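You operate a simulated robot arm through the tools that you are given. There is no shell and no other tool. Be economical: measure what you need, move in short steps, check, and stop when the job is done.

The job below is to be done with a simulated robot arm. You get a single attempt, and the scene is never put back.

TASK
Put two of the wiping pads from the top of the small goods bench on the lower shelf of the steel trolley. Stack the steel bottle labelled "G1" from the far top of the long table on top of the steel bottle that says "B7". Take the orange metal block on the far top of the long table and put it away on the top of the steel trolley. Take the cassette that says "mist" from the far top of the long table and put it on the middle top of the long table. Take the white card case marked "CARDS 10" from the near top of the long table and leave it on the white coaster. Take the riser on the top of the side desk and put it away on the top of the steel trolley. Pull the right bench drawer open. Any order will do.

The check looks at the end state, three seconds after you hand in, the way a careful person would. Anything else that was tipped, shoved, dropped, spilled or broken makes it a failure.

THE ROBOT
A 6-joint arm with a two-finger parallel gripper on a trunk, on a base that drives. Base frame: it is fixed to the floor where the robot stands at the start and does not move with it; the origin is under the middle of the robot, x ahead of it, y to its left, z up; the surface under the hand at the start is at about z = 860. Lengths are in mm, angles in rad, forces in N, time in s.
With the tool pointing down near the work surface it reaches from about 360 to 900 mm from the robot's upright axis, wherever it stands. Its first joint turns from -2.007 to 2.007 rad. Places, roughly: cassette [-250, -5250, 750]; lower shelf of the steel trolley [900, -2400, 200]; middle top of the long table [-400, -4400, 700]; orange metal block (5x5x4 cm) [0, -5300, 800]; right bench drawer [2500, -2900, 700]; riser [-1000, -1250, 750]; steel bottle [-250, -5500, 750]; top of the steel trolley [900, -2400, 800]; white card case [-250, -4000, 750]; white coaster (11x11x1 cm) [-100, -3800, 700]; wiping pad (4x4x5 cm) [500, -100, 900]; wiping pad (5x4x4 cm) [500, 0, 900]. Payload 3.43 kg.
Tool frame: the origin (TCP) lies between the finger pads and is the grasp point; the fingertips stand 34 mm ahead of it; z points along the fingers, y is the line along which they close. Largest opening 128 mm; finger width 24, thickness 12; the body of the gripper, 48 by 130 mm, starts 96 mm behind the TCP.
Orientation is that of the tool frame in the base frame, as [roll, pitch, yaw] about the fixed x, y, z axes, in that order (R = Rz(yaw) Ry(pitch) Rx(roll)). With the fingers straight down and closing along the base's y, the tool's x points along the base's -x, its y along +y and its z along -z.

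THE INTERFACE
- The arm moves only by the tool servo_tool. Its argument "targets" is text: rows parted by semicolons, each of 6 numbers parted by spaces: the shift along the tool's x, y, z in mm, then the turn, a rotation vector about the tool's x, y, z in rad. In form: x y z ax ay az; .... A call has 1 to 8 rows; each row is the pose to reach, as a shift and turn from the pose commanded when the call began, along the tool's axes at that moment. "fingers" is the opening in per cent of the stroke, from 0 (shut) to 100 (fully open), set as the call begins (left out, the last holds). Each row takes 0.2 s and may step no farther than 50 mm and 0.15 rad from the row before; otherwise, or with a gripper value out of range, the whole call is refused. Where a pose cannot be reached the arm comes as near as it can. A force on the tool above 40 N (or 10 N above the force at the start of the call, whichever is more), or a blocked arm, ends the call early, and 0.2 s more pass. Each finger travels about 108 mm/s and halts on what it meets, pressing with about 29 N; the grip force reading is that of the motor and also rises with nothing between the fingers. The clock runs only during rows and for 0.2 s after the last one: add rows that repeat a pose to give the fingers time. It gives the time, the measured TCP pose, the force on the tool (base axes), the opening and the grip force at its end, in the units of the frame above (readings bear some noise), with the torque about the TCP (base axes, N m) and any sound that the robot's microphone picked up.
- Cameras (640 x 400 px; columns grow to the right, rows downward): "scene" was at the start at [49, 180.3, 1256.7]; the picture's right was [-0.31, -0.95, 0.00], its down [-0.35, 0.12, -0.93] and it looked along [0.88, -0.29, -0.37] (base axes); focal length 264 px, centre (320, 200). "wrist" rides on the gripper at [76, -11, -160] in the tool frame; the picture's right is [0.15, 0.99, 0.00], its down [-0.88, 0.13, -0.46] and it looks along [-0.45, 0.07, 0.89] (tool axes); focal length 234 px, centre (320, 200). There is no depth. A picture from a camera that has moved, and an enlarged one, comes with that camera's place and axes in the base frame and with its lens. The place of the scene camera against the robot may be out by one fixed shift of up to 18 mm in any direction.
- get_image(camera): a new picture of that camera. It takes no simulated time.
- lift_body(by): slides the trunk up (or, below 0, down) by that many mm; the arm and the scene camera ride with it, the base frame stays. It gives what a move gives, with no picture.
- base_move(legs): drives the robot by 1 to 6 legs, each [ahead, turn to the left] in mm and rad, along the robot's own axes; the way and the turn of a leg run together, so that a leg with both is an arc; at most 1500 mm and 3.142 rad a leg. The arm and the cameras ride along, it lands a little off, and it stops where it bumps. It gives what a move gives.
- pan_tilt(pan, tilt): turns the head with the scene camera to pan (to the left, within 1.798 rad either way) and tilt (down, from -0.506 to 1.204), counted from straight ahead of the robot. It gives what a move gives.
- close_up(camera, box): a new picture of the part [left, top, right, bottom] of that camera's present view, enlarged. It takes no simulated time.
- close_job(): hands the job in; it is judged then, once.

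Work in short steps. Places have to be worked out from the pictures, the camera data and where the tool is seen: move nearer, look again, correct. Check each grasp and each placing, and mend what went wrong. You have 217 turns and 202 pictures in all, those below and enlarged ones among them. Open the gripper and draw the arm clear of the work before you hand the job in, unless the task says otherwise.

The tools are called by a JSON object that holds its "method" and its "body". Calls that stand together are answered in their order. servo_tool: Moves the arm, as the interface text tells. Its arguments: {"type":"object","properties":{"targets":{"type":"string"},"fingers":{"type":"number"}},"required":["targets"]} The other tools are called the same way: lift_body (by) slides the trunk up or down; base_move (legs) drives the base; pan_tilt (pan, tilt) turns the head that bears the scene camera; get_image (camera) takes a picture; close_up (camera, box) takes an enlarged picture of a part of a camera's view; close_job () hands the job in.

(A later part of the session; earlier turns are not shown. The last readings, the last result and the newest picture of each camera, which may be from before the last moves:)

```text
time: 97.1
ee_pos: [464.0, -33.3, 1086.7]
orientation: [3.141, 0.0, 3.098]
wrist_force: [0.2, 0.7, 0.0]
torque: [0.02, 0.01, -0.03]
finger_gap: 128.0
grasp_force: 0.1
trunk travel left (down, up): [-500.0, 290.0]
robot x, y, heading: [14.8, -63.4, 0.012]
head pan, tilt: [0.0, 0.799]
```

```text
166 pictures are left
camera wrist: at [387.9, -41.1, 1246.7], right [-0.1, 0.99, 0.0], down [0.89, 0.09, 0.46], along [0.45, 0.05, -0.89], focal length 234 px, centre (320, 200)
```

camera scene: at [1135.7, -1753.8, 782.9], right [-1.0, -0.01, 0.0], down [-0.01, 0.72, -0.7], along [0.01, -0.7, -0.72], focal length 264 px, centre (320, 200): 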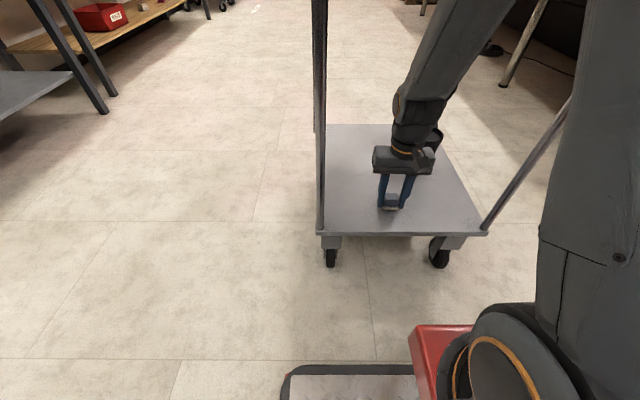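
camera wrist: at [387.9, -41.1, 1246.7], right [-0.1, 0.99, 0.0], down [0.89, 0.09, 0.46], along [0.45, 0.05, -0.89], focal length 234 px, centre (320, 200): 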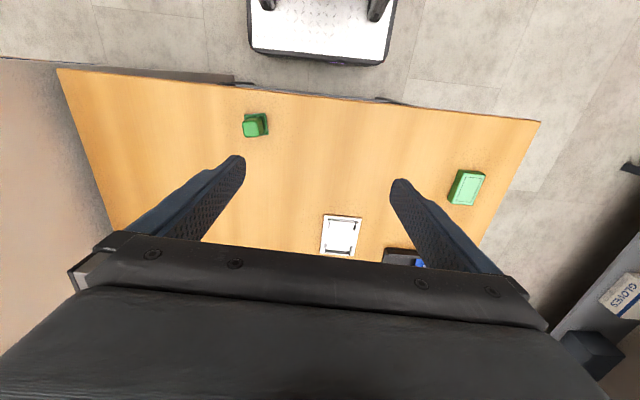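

The green pad is near [453, -126]. I go above it and look close.

{"method": "servo_tool", "body": {"targets": "3 -40 20 0 0 0;6 -70 60 0 0 0;7 -90 100 0 0 0;7 -90 125 0 0 0"}}

{"method": "close_up", "body": {"camera": "wrist", "box": [220, 100, 420, 225]}}

```text
time: 98.1
ee_pos: [452.4, -122.8, 961.6]
orientation: [-3.141, 0.0, 3.095]
wrist_force: [-1.2, -0.4, 0.5]
torque: [-0.01, -0.03, 0.0]
finger_gap: 127.9
grasp_force: 0.1
trunk travel left (down, up): [-500.0, 290.0]
robot x, y, heading: [17.6, -59.8, 0.013]
head pan, tilt: [0.0, 0.799]
```

```text
3.20 times, centred on (320, 162) of wrist
camera zoom: at [376.7, -131.2, 1121.4], right [-0.1, 0.99, 0.0], down [0.89, 0.09, 0.46], along [0.45, 0.05, -0.89], focal length 749 px, centre (320, 320)
```

zoom: 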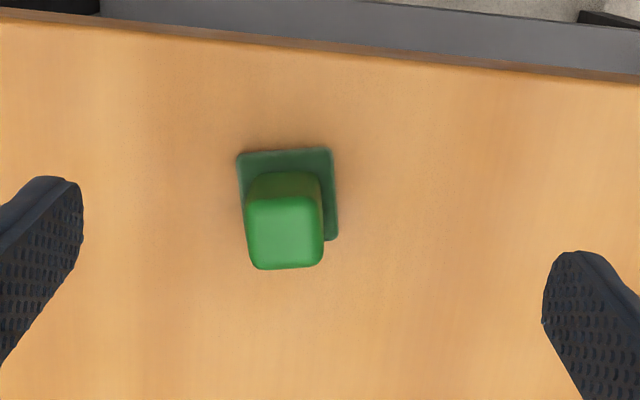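

Green pad at ~[457, -133], foot turned. I align, lower to the foot level and close.

{"method": "servo_tool", "body": {"targets": "-5 -10 10 0 0 -0.12;-5 -10 35 0 0 -0.22;-5 -10 64 0 0 -0.22"}}

{"method": "servo_tool", "body": {"targets": "0 0 0 0 0 0;0 0 0 0 0 0;0 0 0 0 0 0", "fingers": 0}}

{"method": "servo_tool", "body": {"targets": "0 0 -5 0 0 0;0 0 -12 0 0 0;0 0 -20 0 0 0;0 0 -30 0 0 0;0 0 -42 0 0 0"}}

{"method": "close_up", "body": {"camera": "wrist", "box": [220, 120, 420, 245]}}

```text
time: 98.9
ee_pos: [457.9, -133.4, 897.7]
orientation: [3.141, 0.0, -2.965]
wrist_force: [0.1, -0.4, 0.4]
torque: [-0.01, -0.03, -0.01]
finger_gap: 127.9
grasp_force: 0.1
trunk travel left (down, up): [-500.0, 290.0]
robot x, y, heading: [21.2, -55.8, 0.017]
head pan, tilt: [0.0, 0.799]
```

```text
time: 99.7
ee_pos: [457.2, -134.0, 896.7]
orientation: [3.141, -0.001, -2.968]
wrist_force: [0.9, 0.5, -1.0]
torque: [-0.02, 0.01, 0.03]
finger_gap: 32.8
grasp_force: 28.9
trunk travel left (down, up): [-500.0, 290.0]
robot x, y, heading: [20.4, -61.7, 0.018]
head pan, tilt: [0.0, 0.799]
```

```text
time: 100.9
ee_pos: [457.8, -132.9, 939.5]
orientation: [-3.141, -0.001, -2.966]
wrist_force: [-0.3, 0.2, 0.3]
torque: [-0.06, 0.01, 0.01]
finger_gap: 32.8
grasp_force: 29.3
trunk travel left (down, up): [-500.0, 290.0]
robot x, y, heading: [22.2, -65.1, 0.013]
head pan, tilt: [0.0, 0.799]
```

```text
3.20 times, centred on (320, 182) of wrist
camera zoom: at [385.5, -157.1, 1099.6], right [-0.32, 0.95, 0.0], down [0.84, 0.28, 0.46], along [0.43, 0.14, -0.89], focal length 749 px, centre (320, 256)
```

zoom: 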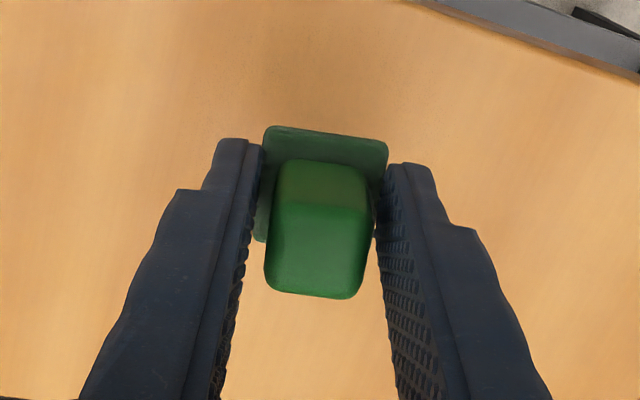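

Held. Raise further and drive back to the trolley pose.

{"method": "servo_tool", "body": {"targets": "0 0 -25 0 0 0;0 10 -50 0 0 0.05;0 30 -75 0 0 0.1;0 50 -100 0 0 0.15;0 70 -120 0 0 0.16;0 70 -140 0 0 0.16"}}

{"method": "base_move", "body": {"legs": [[-170, 0], [0, -1.584], [1290, 0], [0, 1.346], [1115, 0], [0, -1.346]]}}

{"method": "get_image", "body": {"camera": "wrist"}}

```text
time: 102.3
ee_pos: [444.6, -63.8, 1080.2]
orientation: [-3.141, -0.001, -3.127]
wrist_force: [0.2, 0.5, -0.4]
torque: [-0.03, 0.0, 0.0]
finger_gap: 32.5
grasp_force: 29.3
trunk travel left (down, up): [-500.0, 290.0]
robot x, y, heading: [18.2, -63.1, 0.016]
head pan, tilt: [0.0, 0.799]
```

```text
time: 125.5
ee_pos: [853.5, -2044.5, 1078.3]
orientation: [3.141, 0.001, 1.519]
wrist_force: [-0.7, -0.2, -0.7]
torque: [0.01, -0.01, -0.03]
finger_gap: 32.7
grasp_force: 29.4
trunk travel left (down, up): [-500.0, 290.0]
robot x, y, heading: [890.8, -1616.5, -1.627]
head pan, tilt: [0.0, 0.799]
```

```text
163 pictures are left
camera wrist: at [846.8, -1968.7, 1239.3], right [1.0, 0.09, 0.0], down [0.08, -0.89, 0.45], along [0.04, -0.45, -0.89], focal length 234 px, centre (320, 200)
```

wrist: 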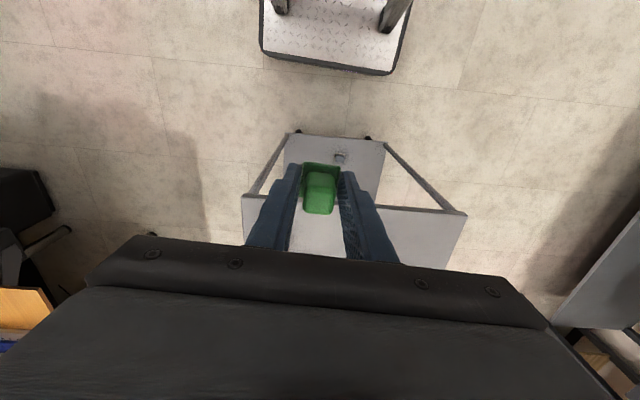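

The pad is held. Same lowering as before; I aim for x≈845, 110 mm left of the grey pad.

{"method": "servo_tool", "body": {"targets": "-20 0 40 0 0 0;-40 0 80 0 0 0;-50 0 125 0 0 0;-50 0 170 0 0 0;-50 0 215 0 0 0;-50 0 250 0 0 0"}}

{"method": "lift_body", "body": {"by": -400}}

{"method": "servo_tool", "body": {"targets": "-40 0 10 0 0 0;-80 0 25 0 0 0;-120 0 40 0 0 0;-155 0 60 0 0 0;-155 0 80 0 0 0"}}

{"method": "get_image", "body": {"camera": "wrist"}}

{"method": "get_image", "body": {"camera": "scene"}}

```text
time: 126.9
ee_pos: [851.4, -2094.1, 829.6]
orientation: [-3.141, 0.001, 1.517]
wrist_force: [0.2, 0.1, 0.0]
torque: [-0.04, -0.01, 0.0]
finger_gap: 32.8
grasp_force: 28.4
trunk travel left (down, up): [-500.0, 290.0]
robot x, y, heading: [886.9, -1619.9, -1.626]
head pan, tilt: [0.0, 0.799]
```

```text
time: 130.8
ee_pos: [850.3, -2118.2, 430.0]
orientation: [-3.14, 0.001, 1.518]
wrist_force: [0.6, 0.2, -0.7]
torque: [0.02, 0.01, -0.02]
finger_gap: 32.8
grasp_force: 29.7
trunk travel left (down, up): [-100.0, 690.0]
robot x, y, heading: [884.9, -1623.3, -1.622]
head pan, tilt: [0.0, 0.799]
```

```text
time: 132.2
ee_pos: [842.8, -2260.6, 342.5]
orientation: [-3.139, 0.001, 1.519]
wrist_force: [-0.7, 1.2, -7.4]
torque: [-0.03, -0.03, 0.0]
finger_gap: 32.6
grasp_force: 28.8
trunk travel left (down, up): [-100.0, 690.0]
robot x, y, heading: [885.9, -1602.3, -1.627]
head pan, tilt: [0.0, 0.799]
stopped in row 5: the arm was blocked; the commanded pose is now the measured one
```

```text
162 pictures are left
camera wrist: at [834.5, -2185.1, 501.6], right [1.0, 0.1, 0.0], down [0.09, -0.89, 0.46], along [0.04, -0.45, -0.89], focal length 234 px, centre (320, 200)
```

wrist: 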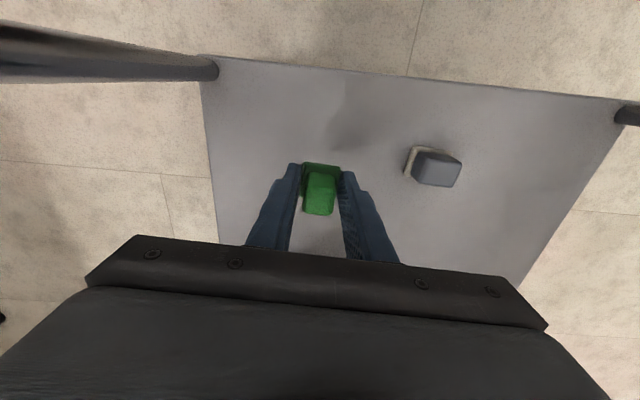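

```text
161 pictures are left
camera scene: at [1070.0, -1694.1, 846.6], right [-1.0, 0.05, 0.0], down [0.04, 0.66, -0.75], along [-0.04, -0.75, -0.66], focal length 264 px, centre (320, 200)
```

scene: 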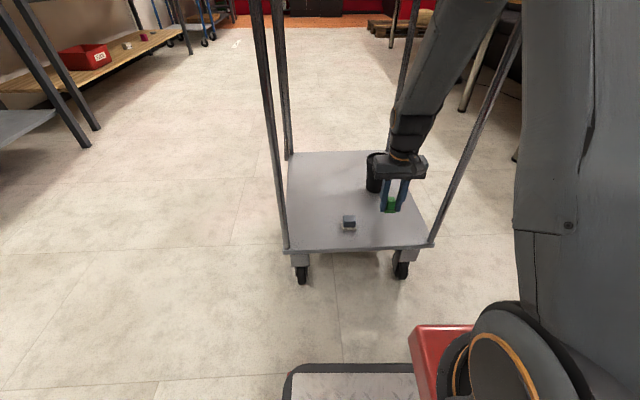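

The arm's forearm appears to press against the trolley's top edge. I withdraw at once and will come in lower and from farther back, with a flatter forearm.

{"method": "servo_tool", "body": {"targets": "20 0 -10 0 0 0;60 0 -25 0 0 0;100 0 -50 0 0 0;150 0 -80 0 0 0"}}

{"method": "pan_tilt", "body": {"pan": 0.0, "tilt": 0.4}}

{"method": "get_image", "body": {"camera": "scene"}}

{"method": "get_image", "body": {"camera": "wrist"}}

```text
refused: row 4 steps farther than a row can; nothing moved
```

```text
time: 133.0
ee_pos: [842.7, -2256.9, 341.3]
orientation: [-3.139, -0.009, 1.517]
wrist_force: [1.6, 0.5, -0.9]
torque: [-0.11, 0.11, 0.0]
finger_gap: 32.7
grasp_force: 29.7
trunk travel left (down, up): [-100.0, 690.0]
robot x, y, heading: [890.8, -1607.3, -1.635]
head pan, tilt: [0.0, 0.4]
```

```text
160 pictures are left
camera scene: at [1069.0, -1705.3, 883.4], right [-1.0, 0.06, 0.0], down [0.02, 0.31, -0.95], along [-0.06, -0.95, -0.31], focal length 264 px, centre (320, 200)
```

scene: 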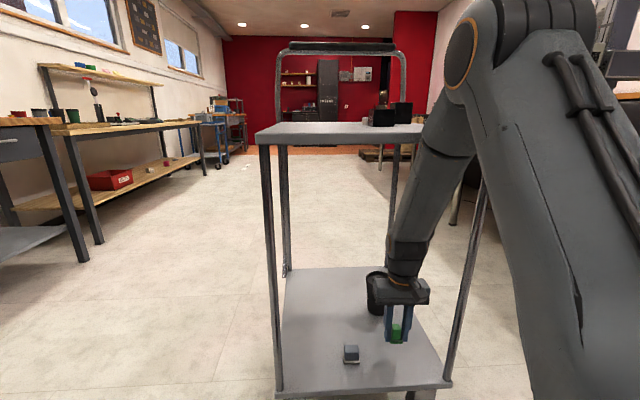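

```text
159 pictures are left
camera wrist: at [834.7, -2182.4, 501.6], right [1.0, 0.09, 0.0], down [0.08, -0.89, 0.45], along [0.04, -0.45, -0.89], focal length 234 px, centre (320, 200)
```

wrist: 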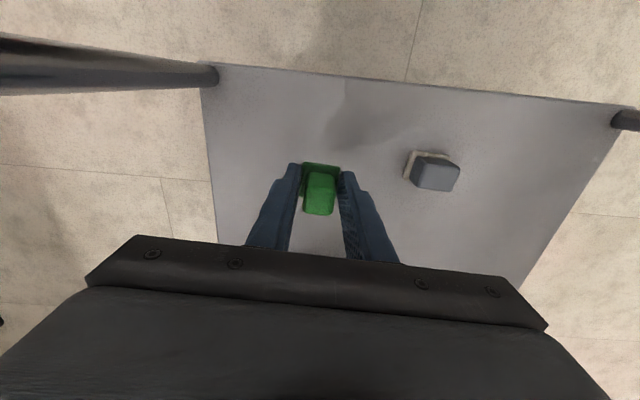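

The elbow touches the trolley top's front corner. I retract with legal steps and check the top.

{"method": "servo_tool", "body": {"targets": "20 0 -5 0 0 0;55 0 -15 0 0 0;95 0 -25 0 0 0;135 0 -35 0 0 0;170 0 -45 0 0 0"}}

{"method": "base_move", "body": {"legs": [[-120, 0]]}}

{"method": "get_image", "body": {"camera": "scene"}}

```text
time: 133.3
ee_pos: [841.1, -2247.8, 304.3]
orientation: [-3.14, -0.021, 1.517]
wrist_force: [-0.6, -0.4, 4.8]
torque: [0.01, -0.05, 0.01]
finger_gap: 32.8
grasp_force: 29.0
trunk travel left (down, up): [-100.0, 690.0]
robot x, y, heading: [887.8, -1561.5, -1.635]
head pan, tilt: [0.0, 0.4]
stopped in row 1: the arm was blocked; the commanded pose is now the measured one
```

```text
time: 134.0
ee_pos: [840.6, -2248.6, 284.5]
orientation: [3.14, -0.137, 1.518]
wrist_force: [7.7, 127.0, 258.8]
torque: [2.62, -0.24, -0.07]
finger_gap: 33.5
grasp_force: 29.5
trunk travel left (down, up): [-100.0, 690.0]
robot x, y, heading: [890.4, -1535.1, -1.648]
head pan, tilt: [0.0, 0.4]
stopped in leg 1: the force on the tool passed its limit at 1252 N (the readings are from after the stop); the commanded pose is now the measured one
```

```text
158 pictures are left
camera scene: at [1073.8, -1593.2, 901.3], right [-1.0, 0.08, 0.0], down [0.02, 0.26, -0.96], along [-0.07, -0.96, -0.26], focal length 264 px, centre (320, 200)
```

scene: 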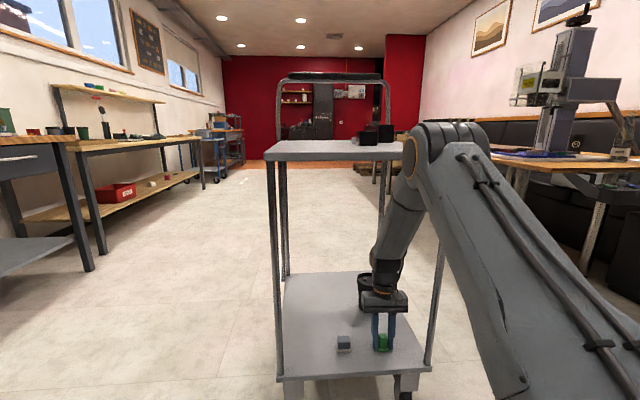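

The robot is jammed with the pad pressed onto the shelf. The pad is at its place, so I release it first, in place, and check readings.

{"method": "servo_tool", "body": {"targets": "0 0 -3 0 0 0;0 0 -6 0 0 0", "fingers": 60}}

{"method": "get_image", "body": {"camera": "wrist"}}

{"method": "get_image", "body": {"camera": "scene"}}

```text
time: 134.3
ee_pos: [852.7, -2245.9, 284.6]
orientation: [3.139, -0.049, 1.531]
wrist_force: [-48.3, -95.4, 320.4]
torque: [-14.91, -8.46, -4.21]
finger_gap: 56.4
grasp_force: 0.0
trunk travel left (down, up): [-100.0, 690.0]
robot x, y, heading: [895.0, -1468.9, -1.628]
head pan, tilt: [0.0, 0.4]
stopped in row 1: the arm was blocked; the commanded pose is now the measured one
```

```text
157 pictures are left
camera wrist: at [843.5, -2177.3, 447.9], right [0.99, 0.11, 0.01], down [0.09, -0.91, 0.41], along [0.05, -0.41, -0.91], focal length 234 px, centre (320, 200)
```

wrist: 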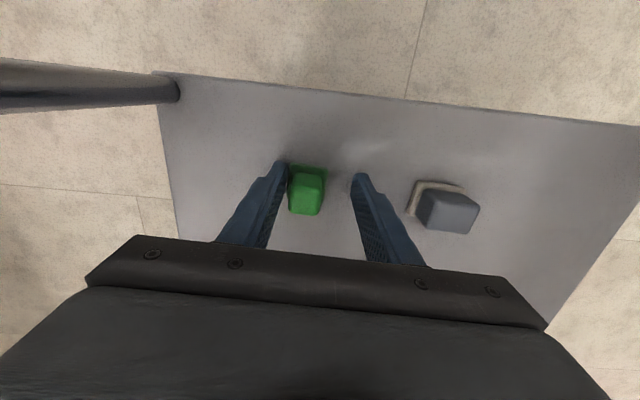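

```text
156 pictures are left
camera scene: at [1083.1, -1508.6, 906.2], right [-1.0, 0.06, 0.0], down [0.01, 0.24, -0.97], along [-0.06, -0.97, -0.24], focal length 264 px, centre (320, 200)
```

scene: 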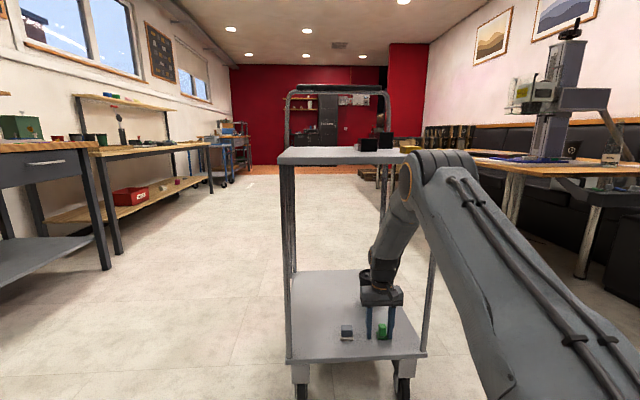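

The pad is released, and the elbow now looks clear of the trolley; only the fingertips still press on the shelf. I raise the trunk slightly to unload.

{"method": "lift_body", "body": {"by": 30}}

{"method": "get_image", "body": {"camera": "wrist"}}

{"method": "get_image", "body": {"camera": "scene"}}

```text
time: 134.7
ee_pos: [853.2, -2229.4, 285.2]
orientation: [-3.139, -0.073, 1.532]
wrist_force: [4.4, -58.8, 230.2]
torque: [-4.31, -1.61, 1.68]
finger_gap: 63.2
grasp_force: 0.0
trunk travel left (down, up): [-102.0, 688.0]
robot x, y, heading: [903.3, -1408.5, -1.61]
head pan, tilt: [0.0, 0.4]
stopped: the arm was blocked; the commanded pose is now the measured one
```

```text
155 pictures are left
camera wrist: at [844.3, -2165.7, 449.7], right [0.99, 0.11, 0.01], down [0.1, -0.92, 0.39], along [0.05, -0.39, -0.92], focal length 234 px, centre (320, 200)
```

wrist: 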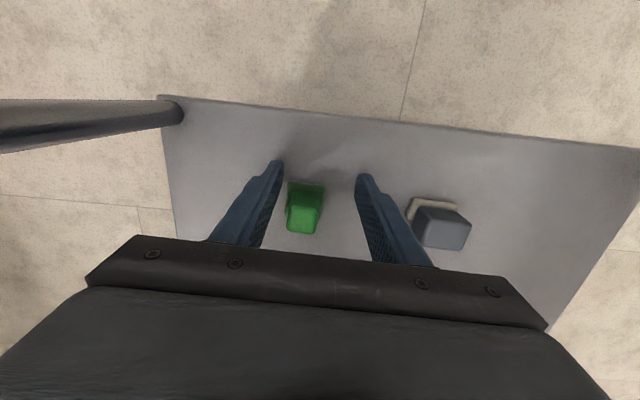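

```text
154 pictures are left
camera scene: at [1093.5, -1448.6, 905.8], right [-1.0, 0.04, 0.0], down [0.01, 0.25, -0.97], along [-0.03, -0.97, -0.25], focal length 264 px, centre (320, 200)
```

scene: 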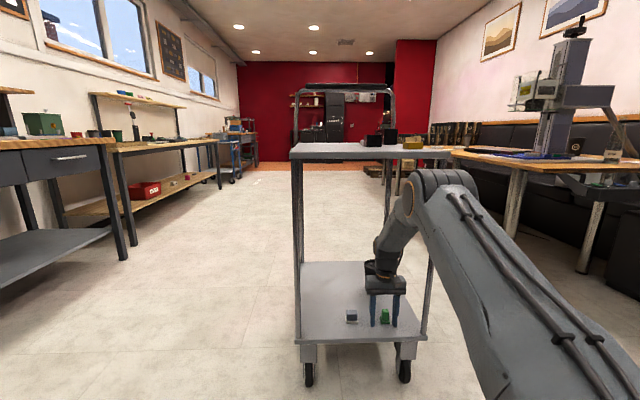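

The robot is leaning on its fingertips. I lift the tool firmly to take the weight off.

{"method": "servo_tool", "body": {"targets": "0 0 -45 0 0 0;0 0 -85 0 0 0"}}

{"method": "get_image", "body": {"camera": "scene"}}

```text
time: 135.0
ee_pos: [848.5, -2217.9, 285.9]
orientation: [-3.14, -0.13, 1.518]
wrist_force: [3.9, 7.2, 298.2]
torque: [-2.2, -4.69, 0.98]
finger_gap: 73.4
grasp_force: 0.1
trunk travel left (down, up): [-102.0, 688.0]
robot x, y, heading: [913.0, -1358.4, -1.603]
head pan, tilt: [0.0, 0.4]
stopped in row 1: the arm was blocked; the commanded pose is now the measured one
```

```text
153 pictures are left
camera scene: at [1098.2, -1421.1, 898.6], right [-1.0, 0.04, 0.0], down [0.01, 0.28, -0.96], along [-0.04, -0.96, -0.28], focal length 264 px, centre (320, 200)
```

scene: 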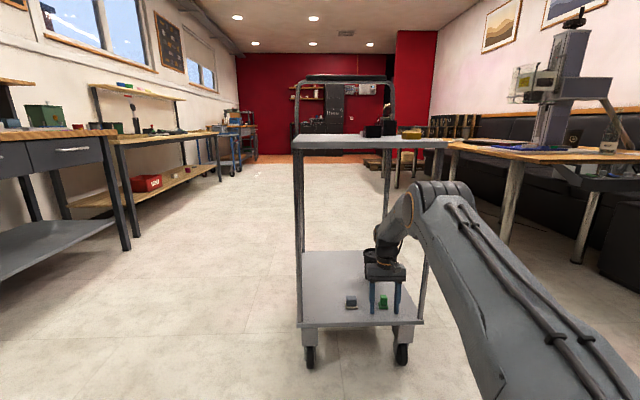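

Lean is decreasing. I keep lifting.

{"method": "servo_tool", "body": {"targets": "0 0 -45 0 0 0;0 0 -85 0 0 0"}}

{"method": "servo_tool", "body": {"targets": "0 0 -45 0 0 0;0 0 -85 0 0 0"}}

{"method": "get_image", "body": {"camera": "scene"}}

```text
time: 135.3
ee_pos: [851.4, -2198.2, 286.7]
orientation: [-3.139, -0.24, 1.518]
wrist_force: [-6.0, 82.3, 345.1]
torque: [1.49, -7.51, 0.87]
finger_gap: 70.9
grasp_force: 0.0
trunk travel left (down, up): [-102.0, 688.0]
robot x, y, heading: [912.3, -1349.3, -1.598]
head pan, tilt: [0.0, 0.4]
stopped in row 1: the arm was blocked; the commanded pose is now the measured one
```

```text
time: 135.7
ee_pos: [850.6, -2193.7, 285.1]
orientation: [-3.137, -0.34, 1.516]
wrist_force: [-9.1, 54.6, 335.1]
torque: [1.53, -10.67, 1.31]
finger_gap: 72.7
grasp_force: 0.1
trunk travel left (down, up): [-102.0, 688.0]
robot x, y, heading: [916.7, -1349.7, -1.607]
head pan, tilt: [0.0, 0.4]
stopped in row 1: the arm was blocked; the commanded pose is now the measured one
```

```text
152 pictures are left
camera scene: at [1101.7, -1403.1, 900.5], right [-1.0, 0.03, 0.0], down [0.01, 0.27, -0.96], along [-0.03, -0.96, -0.27], focal length 264 px, centre (320, 200)
```

scene: 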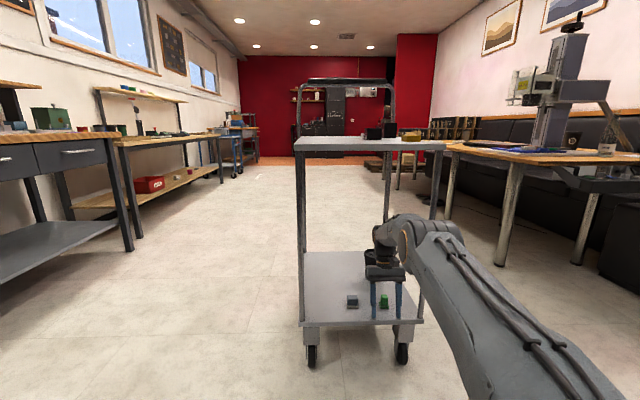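

I let it settle while looking down at the base to understand the posture.

{"method": "pan_tilt", "body": {"pan": -0.2, "tilt": 1.0}}

{"method": "get_image", "body": {"camera": "scene"}}

{"method": "get_image", "body": {"camera": "wrist"}}

```text
time: 136.7
ee_pos: [850.0, -2194.0, 284.7]
orientation: [-3.135, -0.304, 1.512]
wrist_force: [-1.5, 22.4, 264.1]
torque: [-0.01, -10.04, -0.2]
finger_gap: 73.7
grasp_force: 0.2
trunk travel left (down, up): [-102.0, 688.0]
robot x, y, heading: [912.0, -1362.3, -1.628]
head pan, tilt: [-0.201, 1.0]
```

```text
151 pictures are left
camera scene: at [1081.8, -1372.8, 856.7], right [-0.97, 0.25, -0.03], down [0.21, 0.72, -0.66], along [-0.14, -0.65, -0.75], focal length 264 px, centre (320, 200)
```

scene: 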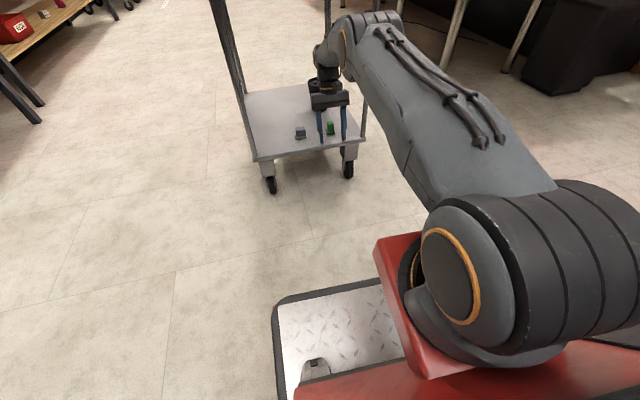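

```text
150 pictures are left
camera wrist: at [841.6, -2167.4, 461.2], right [1.0, 0.08, 0.04], down [0.08, -0.98, 0.17], along [0.05, -0.17, -0.98], focal length 234 px, centre (320, 200)
```

wrist: 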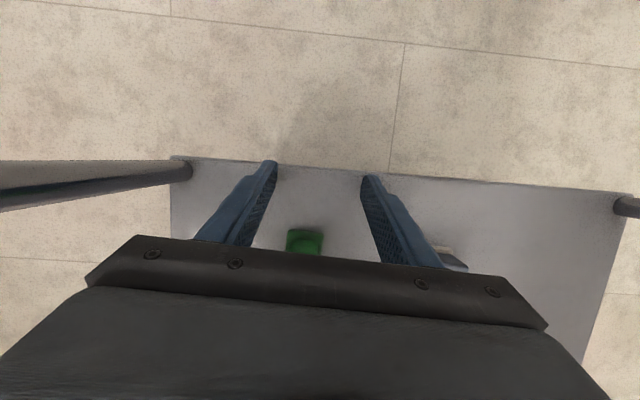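

The pads are undisturbed. I try raising slowly in small rows so the arm can follow.

{"method": "servo_tool", "body": {"targets": "0 0 -5 0 0 0;0 0 -10 0 0 0;0 0 -15 0 0 0;0 0 -20 0 0 0;0 0 -25 0 0 0;0 0 -30 0 0 0;0 0 -35 0 0 0;0 0 -40 0 0 0"}}

{"method": "get_image", "body": {"camera": "scene"}}

```text
time: 137.0
ee_pos: [863.0, -2184.8, 285.2]
orientation: [-3.141, -0.424, 1.529]
wrist_force: [-0.9, 31.0, 328.5]
torque: [1.98, -5.76, -2.18]
finger_gap: 67.3
grasp_force: 0.0
trunk travel left (down, up): [-102.0, 688.0]
robot x, y, heading: [902.6, -1362.5, -1.624]
head pan, tilt: [-0.201, 1.0]
stopped in row 1: the arm was blocked; the commanded pose is now the measured one
```

```text
149 pictures are left
camera scene: at [1077.6, -1381.8, 855.1], right [-0.97, 0.25, -0.03], down [0.21, 0.72, -0.66], along [-0.14, -0.64, -0.75], focal length 264 px, centre (320, 200)
```

scene: 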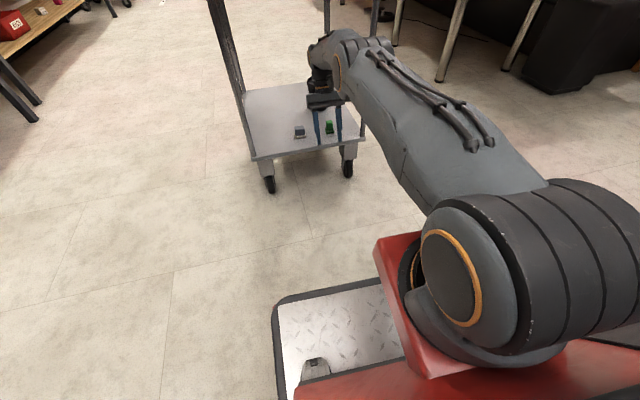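

The tool has tilted with the wrist leaning over the shelf. I turn the tool back toward vertical while lifting.

{"method": "servo_tool", "body": {"targets": "0 0 -10 0 -0.14 0;0 0 -30 0 -0.28 0;0 0 -60 0 -0.42 0"}}

{"method": "get_image", "body": {"camera": "wrist"}}

```text
time: 137.3
ee_pos: [875.2, -2113.2, 208.6]
orientation: [3.127, -0.772, 1.557]
wrist_force: [-4.5, 115.7, 358.9]
torque: [-42.05, -3.41, 2.92]
finger_gap: 68.4
grasp_force: 0.0
trunk travel left (down, up): [-102.0, 688.0]
robot x, y, heading: [902.3, -1340.1, -1.601]
head pan, tilt: [-0.201, 1.0]
stopped in row 1: the arm was blocked; the commanded pose is now the measured one
```

```text
148 pictures are left
camera wrist: at [861.2, -2170.8, 376.1], right [0.99, 0.08, 0.11], down [0.11, -0.95, -0.29], along [0.08, 0.3, -0.95], focal length 234 px, centre (320, 200)
```

wrist: 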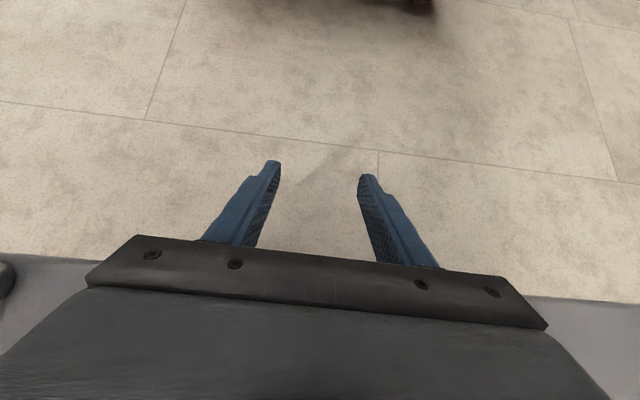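

The fingers slid off the front edge. Tool +x now points back and up, away from the trolley; I move along it.

{"method": "servo_tool", "body": {"targets": "40 0 0 0 0 0;80 0 0 0 0 0;120 0 0 0 0 0"}}

{"method": "get_image", "body": {"camera": "scene"}}

```text
time: 137.7
ee_pos: [867.0, -2104.5, 213.5]
orientation: [3.124, -0.814, 1.549]
wrist_force: [-1.8, -58.0, 221.4]
torque: [-20.83, 4.03, 0.48]
finger_gap: 77.0
grasp_force: 0.1
trunk travel left (down, up): [-102.0, 688.0]
robot x, y, heading: [903.9, -1363.1, -1.61]
head pan, tilt: [-0.201, 1.0]
stopped in row 1: the arm was blocked; the commanded pose is now the measured one
```

```text
147 pictures are left
camera scene: at [1078.3, -1411.2, 842.7], right [-0.97, 0.24, -0.02], down [0.2, 0.75, -0.63], along [-0.13, -0.61, -0.78], focal length 264 px, centre (320, 200)
```

scene: 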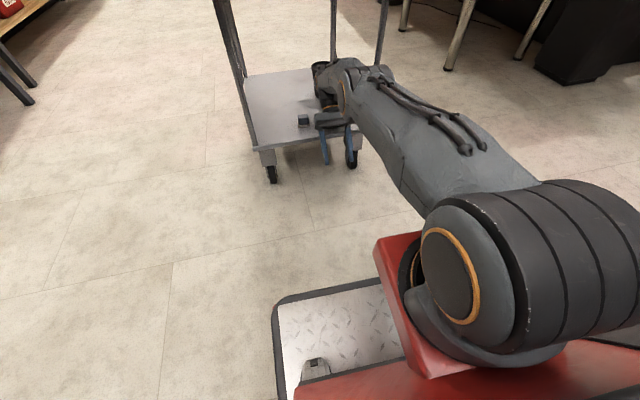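

Force drops; continue the same way.

{"method": "servo_tool", "body": {"targets": "40 0 0 0 0 0;80 0 0 0 0 0;120 0 0 0 0 0"}}

{"method": "get_image", "body": {"camera": "wrist"}}

```text
time: 137.9
ee_pos: [868.2, -2097.0, 220.0]
orientation: [3.124, -0.87, 1.55]
wrist_force: [-5.9, -101.4, 207.0]
torque: [-18.71, 3.32, 1.05]
finger_gap: 77.0
grasp_force: 0.0
trunk travel left (down, up): [-102.0, 688.0]
robot x, y, heading: [902.0, -1358.0, -1.61]
head pan, tilt: [-0.201, 1.0]
stopped in row 1: the force on the tool passed its limit at 242 N (the readings are from after the stop); the commanded pose is now the measured one
```

```text
146 pictures are left
camera wrist: at [852.3, -2168.8, 380.7], right [0.99, 0.06, 0.12], down [0.1, -0.92, -0.38], along [0.09, 0.39, -0.92], focal length 234 px, centre (320, 200)
```

wrist: 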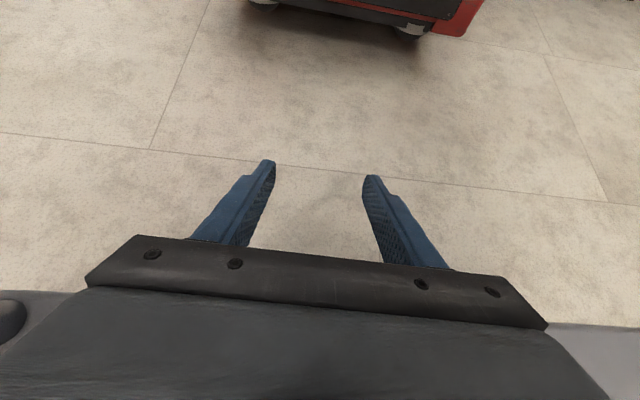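

Front of the base is lifted; I go straight up to take the load off the shelf edge.

{"method": "servo_tool", "body": {"targets": "34 0 -29 0 0 0;68 0 -58 0 0 0;102 0 -87 0 0 0"}}

{"method": "servo_tool", "body": {"targets": "34 0 -29 0 0 0;68 0 -58 0 0 0;102 0 -87 0 0 0"}}

{"method": "get_image", "body": {"camera": "scene"}}

```text
time: 138.3
ee_pos: [868.3, -2091.1, 223.0]
orientation: [3.128, -0.895, 1.548]
wrist_force: [-1.8, -16.1, 279.4]
torque: [-29.02, 3.37, 0.46]
finger_gap: 77.1
grasp_force: 0.1
trunk travel left (down, up): [-102.0, 688.0]
robot x, y, heading: [905.9, -1355.6, -1.609]
head pan, tilt: [-0.201, 1.0]
stopped in row 1: the arm was blocked; the commanded pose is now the measured one
```

```text
time: 138.6
ee_pos: [866.5, -2106.4, 216.8]
orientation: [3.132, -0.839, 1.544]
wrist_force: [-2.5, -48.9, 276.4]
torque: [-27.17, 2.62, 0.2]
finger_gap: 76.8
grasp_force: 0.0
trunk travel left (down, up): [-102.0, 688.0]
robot x, y, heading: [907.5, -1354.6, -1.609]
head pan, tilt: [-0.201, 1.0]
stopped in row 1: the arm was blocked; the commanded pose is now the measured one
```

```text
145 pictures are left
camera scene: at [1077.7, -1413.4, 840.4], right [-0.97, 0.24, -0.02], down [0.2, 0.76, -0.62], along [-0.13, -0.61, -0.78], focal length 264 px, centre (320, 200)
```

scene: 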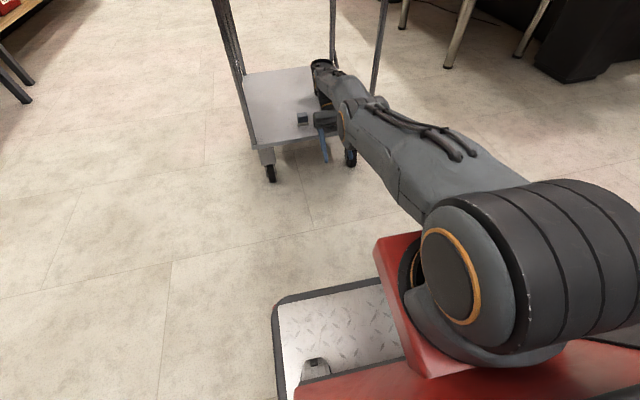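

The robot is gradually settling (lean is shrinking). I keep lifting up-and-back, bringing the tool to vertical.

{"method": "servo_tool", "body": {"targets": "36 0 -32 0 0 0"}}

{"method": "lift_body", "body": {"by": 100}}

{"method": "servo_tool", "body": {"targets": "36 0 -32 0 0 0"}}

{"method": "get_image", "body": {"camera": "wrist"}}

{"method": "get_image", "body": {"camera": "scene"}}

```text
time: 138.9
ee_pos: [865.9, -2113.6, 213.0]
orientation: [3.137, -0.812, 1.544]
wrist_force: [-3.4, -69.9, 270.9]
torque: [-25.48, 1.53, 0.05]
finger_gap: 77.0
grasp_force: 0.0
trunk travel left (down, up): [-102.0, 688.0]
robot x, y, heading: [905.3, -1360.5, -1.609]
head pan, tilt: [-0.201, 1.0]
stopped in row 1: the arm was blocked; the commanded pose is now the measured one
```

```text
time: 139.3
ee_pos: [866.3, -2127.9, 228.5]
orientation: [3.121, -0.867, 1.559]
wrist_force: [2.6, 251.9, 211.9]
torque: [-15.31, -6.14, 10.23]
finger_gap: 74.9
grasp_force: 0.2
trunk travel left (down, up): [-105.0, 685.0]
robot x, y, heading: [909.3, -1353.7, -1.61]
head pan, tilt: [-0.201, 1.0]
stopped: the arm was blocked; the commanded pose is now the measured one
```

```text
time: 139.6
ee_pos: [866.3, -2116.1, 214.9]
orientation: [3.128, -0.822, 1.552]
wrist_force: [-1.5, -32.4, 239.7]
torque: [-23.55, 3.08, 0.79]
finger_gap: 76.8
grasp_force: 0.0
out of reach, approached as far as the arm can: row 1
trunk travel left (down, up): [-105.0, 685.0]
robot x, y, heading: [910.1, -1360.6, -1.61]
head pan, tilt: [-0.201, 1.0]
stopped in row 1: the arm was blocked; the commanded pose is now the measured one
```

```text
144 pictures are left
camera wrist: at [852.8, -2180.1, 379.0], right [0.99, 0.07, 0.12], down [0.11, -0.94, -0.33], along [0.09, 0.34, -0.94], focal length 234 px, centre (320, 200)
```

wrist: 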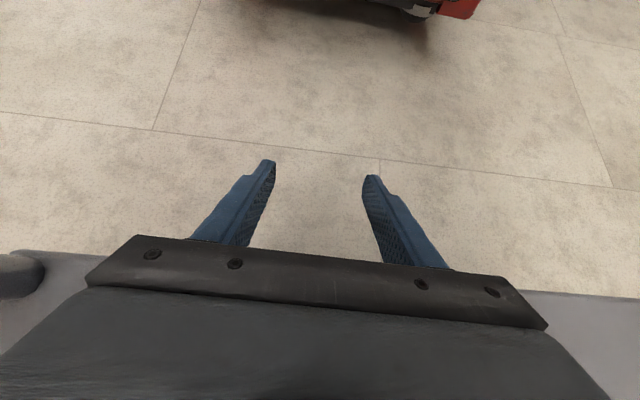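

```text
143 pictures are left
camera scene: at [1077.4, -1419.9, 841.0], right [-0.97, 0.24, -0.02], down [0.2, 0.76, -0.62], along [-0.13, -0.6, -0.79], focal length 264 px, centre (320, 200)
```

scene: 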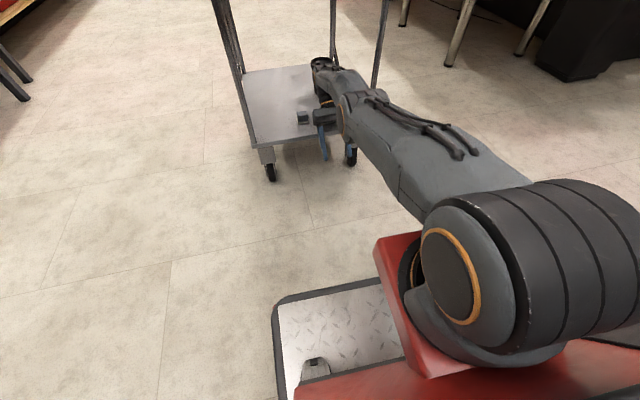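

The arm is overstretched. I bring the tool backward toward the robot while turning it more upright, which is within reach.

{"method": "servo_tool", "body": {"targets": "38 0 25 0 -0.1 0;70 0 50 0 -0.2 0"}}

{"method": "servo_tool", "body": {"targets": "38 0 25 0 -0.1 0;70 0 50 0 -0.2 0"}}

{"method": "get_image", "body": {"camera": "scene"}}

```text
time: 140.0
ee_pos: [867.4, -2099.8, 220.5]
orientation: [3.114, -0.88, 1.568]
wrist_force: [-0.9, -37.0, 224.9]
torque: [-22.62, 4.21, 0.53]
finger_gap: 76.5
grasp_force: 0.1
trunk travel left (down, up): [-105.0, 685.0]
robot x, y, heading: [906.3, -1354.5, -1.611]
head pan, tilt: [-0.201, 1.0]
stopped in row 1: the arm was blocked; the commanded pose is now the measured one
```

```text
time: 140.3
ee_pos: [868.7, -2088.5, 223.6]
orientation: [3.115, -0.904, 1.566]
wrist_force: [-2.9, -50.7, 239.7]
torque: [-24.15, 4.52, 0.59]
finger_gap: 76.8
grasp_force: 0.1
trunk travel left (down, up): [-105.0, 685.0]
robot x, y, heading: [905.4, -1354.1, -1.61]
head pan, tilt: [-0.201, 1.0]
stopped in row 1: the arm was blocked; the commanded pose is now the measured one
```

```text
142 pictures are left
camera scene: at [1077.9, -1409.1, 844.6], right [-0.97, 0.24, -0.02], down [0.2, 0.76, -0.62], along [-0.13, -0.61, -0.78], focal length 264 px, centre (320, 200)
```

scene: 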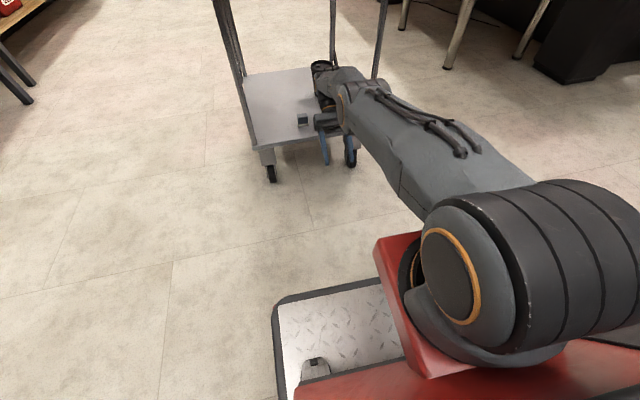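

It works slowly; the tool is coming back. Repeat.

{"method": "servo_tool", "body": {"targets": "42 0 25 0 -0.1 0"}}

{"method": "servo_tool", "body": {"targets": "42 0 25 0 -0.1 0"}}

{"method": "servo_tool", "body": {"targets": "42 0 25 0 -0.1 0"}}

{"method": "servo_tool", "body": {"targets": "42 0 25 0 -0.1 0"}}

{"method": "get_image", "body": {"camera": "scene"}}

{"method": "get_image", "body": {"camera": "wrist"}}

```text
time: 140.6
ee_pos: [870.2, -2079.5, 225.3]
orientation: [3.115, -0.929, 1.566]
wrist_force: [-5.4, -76.0, 222.2]
torque: [-21.9, 4.15, 0.78]
finger_gap: 76.9
grasp_force: 0.1
trunk travel left (down, up): [-105.0, 685.0]
robot x, y, heading: [906.9, -1350.7, -1.61]
head pan, tilt: [-0.201, 1.0]
stopped in row 1: the arm was blocked; the commanded pose is now the measured one
```

```text
time: 141.0
ee_pos: [869.5, -2072.7, 229.0]
orientation: [3.117, -0.958, 1.562]
wrist_force: [-6.8, -84.3, 219.6]
torque: [-21.81, 4.0, 0.84]
finger_gap: 76.7
grasp_force: 0.0
trunk travel left (down, up): [-105.0, 685.0]
robot x, y, heading: [902.5, -1355.2, -1.608]
head pan, tilt: [-0.201, 1.0]
stopped in row 1: the arm was blocked; the commanded pose is now the measured one
```

```text
time: 141.2
ee_pos: [869.0, -2068.1, 227.8]
orientation: [3.125, -0.952, 1.559]
wrist_force: [-4.4, -45.3, 260.5]
torque: [-26.95, 3.28, 0.65]
finger_gap: 76.8
grasp_force: 0.1
trunk travel left (down, up): [-105.0, 685.0]
robot x, y, heading: [905.4, -1347.6, -1.608]
head pan, tilt: [-0.201, 1.0]
stopped in row 1: the force on the tool passed its limit at 253 N (the readings are from after the stop); the commanded pose is now the measured one
```

```text
time: 141.6
ee_pos: [869.0, -2051.6, 225.5]
orientation: [3.114, -1.006, 1.567]
wrist_force: [-45.2, 88.8, 255.7]
torque: [-33.45, -4.53, -4.71]
finger_gap: 77.0
grasp_force: 0.2
trunk travel left (down, up): [-105.0, 685.0]
robot x, y, heading: [905.4, -1342.9, -1.607]
head pan, tilt: [-0.201, 1.0]
stopped in row 1: the arm was blocked; the commanded pose is now the measured one
```

```text
141 pictures are left
camera scene: at [1079.3, -1393.0, 846.5], right [-0.97, 0.23, -0.02], down [0.2, 0.75, -0.63], along [-0.13, -0.62, -0.78], focal length 264 px, centre (320, 200)
```

scene: 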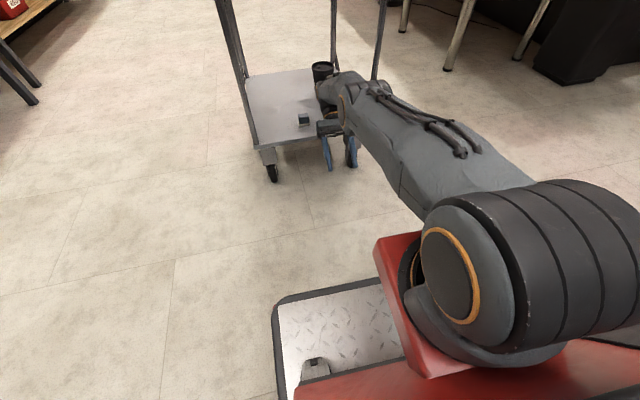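

```text
140 pictures are left
camera wrist: at [853.4, -2145.5, 375.0], right [0.99, 0.05, 0.14], down [0.11, -0.86, -0.5], along [0.09, 0.51, -0.86], focal length 234 px, centre (320, 200)
```

wrist: 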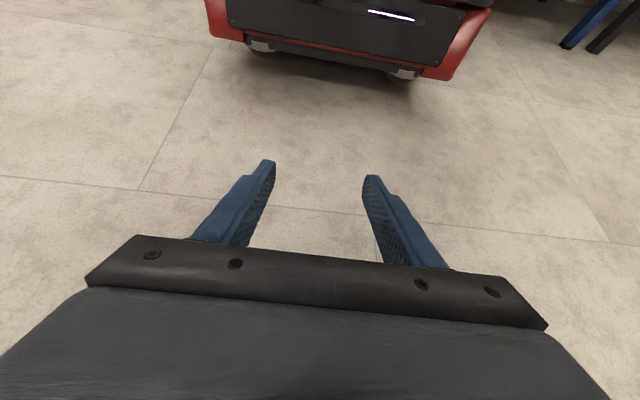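

Keep drawing back and up.

{"method": "servo_tool", "body": {"targets": "45 0 15 0 -0.12 0"}}

{"method": "servo_tool", "body": {"targets": "45 0 15 0 -0.12 0"}}

{"method": "servo_tool", "body": {"targets": "45 0 15 0 -0.12 0"}}

{"method": "servo_tool", "body": {"targets": "45 0 15 0 -0.12 0"}}

{"method": "servo_tool", "body": {"targets": "45 0 15 0 -0.12 0"}}

{"method": "get_image", "body": {"camera": "scene"}}

```text
time: 141.9
ee_pos: [871.8, -2037.4, 223.6]
orientation: [3.109, -1.052, 1.572]
wrist_force: [-0.3, 62.1, 238.4]
torque: [-34.16, 4.26, -1.48]
finger_gap: 77.0
grasp_force: 0.0
trunk travel left (down, up): [-105.0, 685.0]
robot x, y, heading: [908.6, -1347.3, -1.602]
head pan, tilt: [-0.201, 1.0]
stopped in row 1: the arm was blocked; the commanded pose is now the measured one
```

```text
time: 142.2
ee_pos: [873.2, -2009.7, 210.3]
orientation: [3.103, -1.14, 1.581]
wrist_force: [-19.8, 143.5, 282.3]
torque: [-52.12, 0.59, -3.73]
finger_gap: 76.8
grasp_force: 0.1
trunk travel left (down, up): [-105.0, 685.0]
robot x, y, heading: [911.8, -1342.1, -1.597]
head pan, tilt: [-0.201, 1.0]
stopped in row 1: the arm was blocked; the commanded pose is now the measured one
```

```text
time: 142.5
ee_pos: [874.6, -1996.2, 213.3]
orientation: [3.085, -1.19, 1.598]
wrist_force: [-12.3, 122.8, 300.0]
torque: [-58.09, 1.21, -2.96]
finger_gap: 76.7
grasp_force: 0.1
trunk travel left (down, up): [-105.0, 685.0]
robot x, y, heading: [916.8, -1341.5, -1.593]
head pan, tilt: [-0.201, 1.0]
stopped in row 1: the arm was blocked; the commanded pose is now the measured one
```

```text
time: 142.9
ee_pos: [872.3, -1987.0, 220.7]
orientation: [3.071, -1.231, 1.605]
wrist_force: [-0.9, -0.2, -1.0]
torque: [0.0, -0.03, 0.01]
finger_gap: 76.8
grasp_force: 0.0
trunk travel left (down, up): [-105.0, 685.0]
robot x, y, heading: [908.5, -1340.7, -1.601]
head pan, tilt: [-0.201, 1.0]
stopped in row 1: the arm was blocked; the commanded pose is now the measured one
```

```text
time: 143.2
ee_pos: [871.6, -1993.3, 215.0]
orientation: [3.075, -1.208, 1.598]
wrist_force: [-6.6, 43.6, 96.3]
torque: [-18.82, 0.48, -1.47]
finger_gap: 77.0
grasp_force: 0.0
trunk travel left (down, up): [-105.0, 685.0]
robot x, y, heading: [914.0, -1344.4, -1.599]
head pan, tilt: [-0.201, 1.0]
stopped in row 1: the arm was blocked; the commanded pose is now the measured one
```

```text
139 pictures are left
camera scene: at [1087.1, -1396.1, 844.2], right [-0.97, 0.23, -0.02], down [0.19, 0.76, -0.62], along [-0.13, -0.61, -0.78], focal length 264 px, centre (320, 200)
```

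scene: 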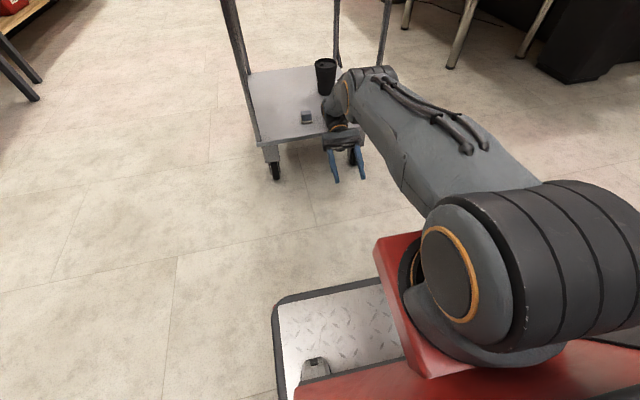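

The tool is nearly free. Now mostly upward.

{"method": "servo_tool", "body": {"targets": "45 0 10 0 0 0;85 0 20 0 0 0"}}

{"method": "servo_tool", "body": {"targets": "45 0 10 0 0 0;85 0 20 0 0 0"}}

{"method": "servo_tool", "body": {"targets": "45 0 10 0 0 0;85 0 20 0 0 0"}}

{"method": "get_image", "body": {"camera": "scene"}}

```text
time: 143.6
ee_pos: [873.8, -1988.8, 215.4]
orientation: [3.073, -1.211, 1.604]
wrist_force: [0.9, -0.3, -0.2]
torque: [-0.03, 0.02, 0.0]
finger_gap: 76.7
grasp_force: 0.1
trunk travel left (down, up): [-105.0, 685.0]
robot x, y, heading: [917.2, -1345.2, -1.6]
head pan, tilt: [-0.201, 1.0]
stopped in row 1: the arm was blocked; the commanded pose is now the measured one
```

```text
time: 144.0
ee_pos: [872.0, -1991.0, 218.8]
orientation: [3.072, -1.228, 1.61]
wrist_force: [0.4, -0.4, 1.0]
torque: [0.0, -0.02, -0.02]
finger_gap: 76.9
grasp_force: 0.0
trunk travel left (down, up): [-105.0, 685.0]
robot x, y, heading: [916.8, -1346.8, -1.597]
head pan, tilt: [-0.201, 1.0]
stopped in row 2: the arm was blocked; the commanded pose is now the measured one
```

```text
time: 144.4
ee_pos: [871.3, -1992.1, 215.3]
orientation: [3.079, -1.206, 1.605]
wrist_force: [0.1, -0.5, 1.1]
torque: [-0.1, -0.01, -0.01]
finger_gap: 76.8
grasp_force: 0.1
trunk travel left (down, up): [-105.0, 685.0]
robot x, y, heading: [915.6, -1343.6, -1.601]
head pan, tilt: [-0.201, 1.0]
stopped in row 1: the arm was blocked; the commanded pose is now the measured one
```

```text
138 pictures are left
camera scene: at [1091.0, -1393.0, 845.6], right [-0.97, 0.23, -0.02], down [0.19, 0.76, -0.63], along [-0.13, -0.61, -0.78], focal length 264 px, centre (320, 200)
```

scene: 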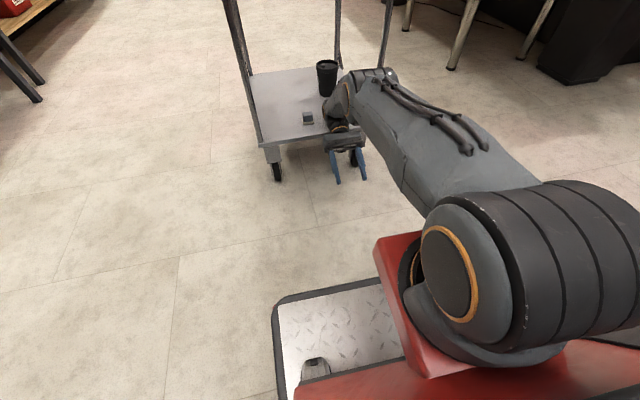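

Tool force is zero, but a forearm link still rests on the shelf. I try raising the trunk now.

{"method": "lift_body", "body": {"by": 60}}

{"method": "pan_tilt", "body": {"pan": -0.1, "tilt": 0.7}}

{"method": "close_up", "body": {"camera": "scene", "box": [200, 60, 480, 240]}}

```text
time: 145.4
ee_pos: [872.7, -1980.5, 228.9]
orientation: [3.063, -1.281, 1.617]
wrist_force: [0.1, 1.0, -0.7]
torque: [0.0, 0.0, -0.01]
finger_gap: 77.0
grasp_force: 0.0
trunk travel left (down, up): [-165.0, 625.0]
robot x, y, heading: [922.6, -1342.6, -1.603]
head pan, tilt: [-0.201, 1.0]
```

```text
time: 146.2
ee_pos: [873.4, -1980.3, 230.2]
orientation: [3.062, -1.281, 1.618]
wrist_force: [-0.3, 0.3, 0.8]
torque: [0.0, -0.01, -0.01]
finger_gap: 76.7
grasp_force: 0.0
trunk travel left (down, up): [-165.0, 625.0]
robot x, y, heading: [918.7, -1347.7, -1.607]
head pan, tilt: [-0.099, 0.7]
```

```text
2.22 times, centred on (340, 150) of scene
camera zoom: at [1094.8, -1439.8, 910.1], right [-0.99, 0.13, 0.0], down [0.08, 0.6, -0.8], along [-0.1, -0.79, -0.61], focal length 586 px, centre (276, 311)
```

zoom: 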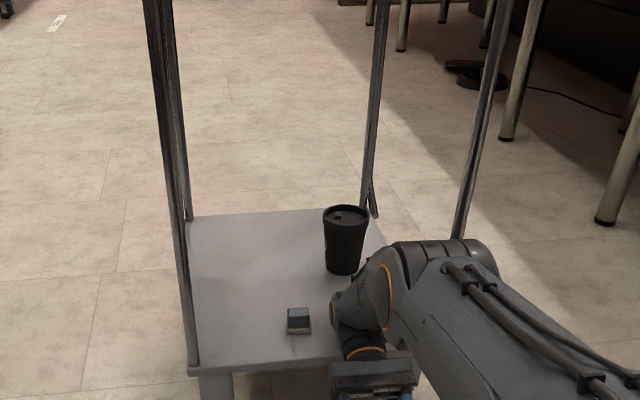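

The trunk lift works and the lean shrinks. Continue raising.

{"method": "lift_body", "body": {"by": 100}}

{"method": "get_image", "body": {"camera": "scene"}}

```text
time: 147.5
ee_pos: [874.7, -1952.5, 317.4]
orientation: [3.033, -1.344, 1.644]
wrist_force: [0.3, -0.3, 0.7]
torque: [-0.02, 0.0, -0.01]
finger_gap: 76.8
grasp_force: 0.1
trunk travel left (down, up): [-265.0, 525.0]
robot x, y, heading: [915.1, -1353.7, -1.605]
head pan, tilt: [-0.099, 0.7]
```

```text
136 pictures are left
camera scene: at [1093.9, -1456.0, 993.4], right [-0.99, 0.13, 0.0], down [0.08, 0.64, -0.76], along [-0.1, -0.76, -0.64], focal length 264 px, centre (320, 200)
```

scene: 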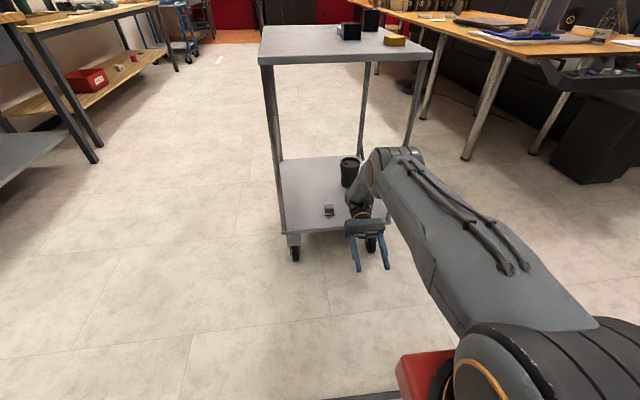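

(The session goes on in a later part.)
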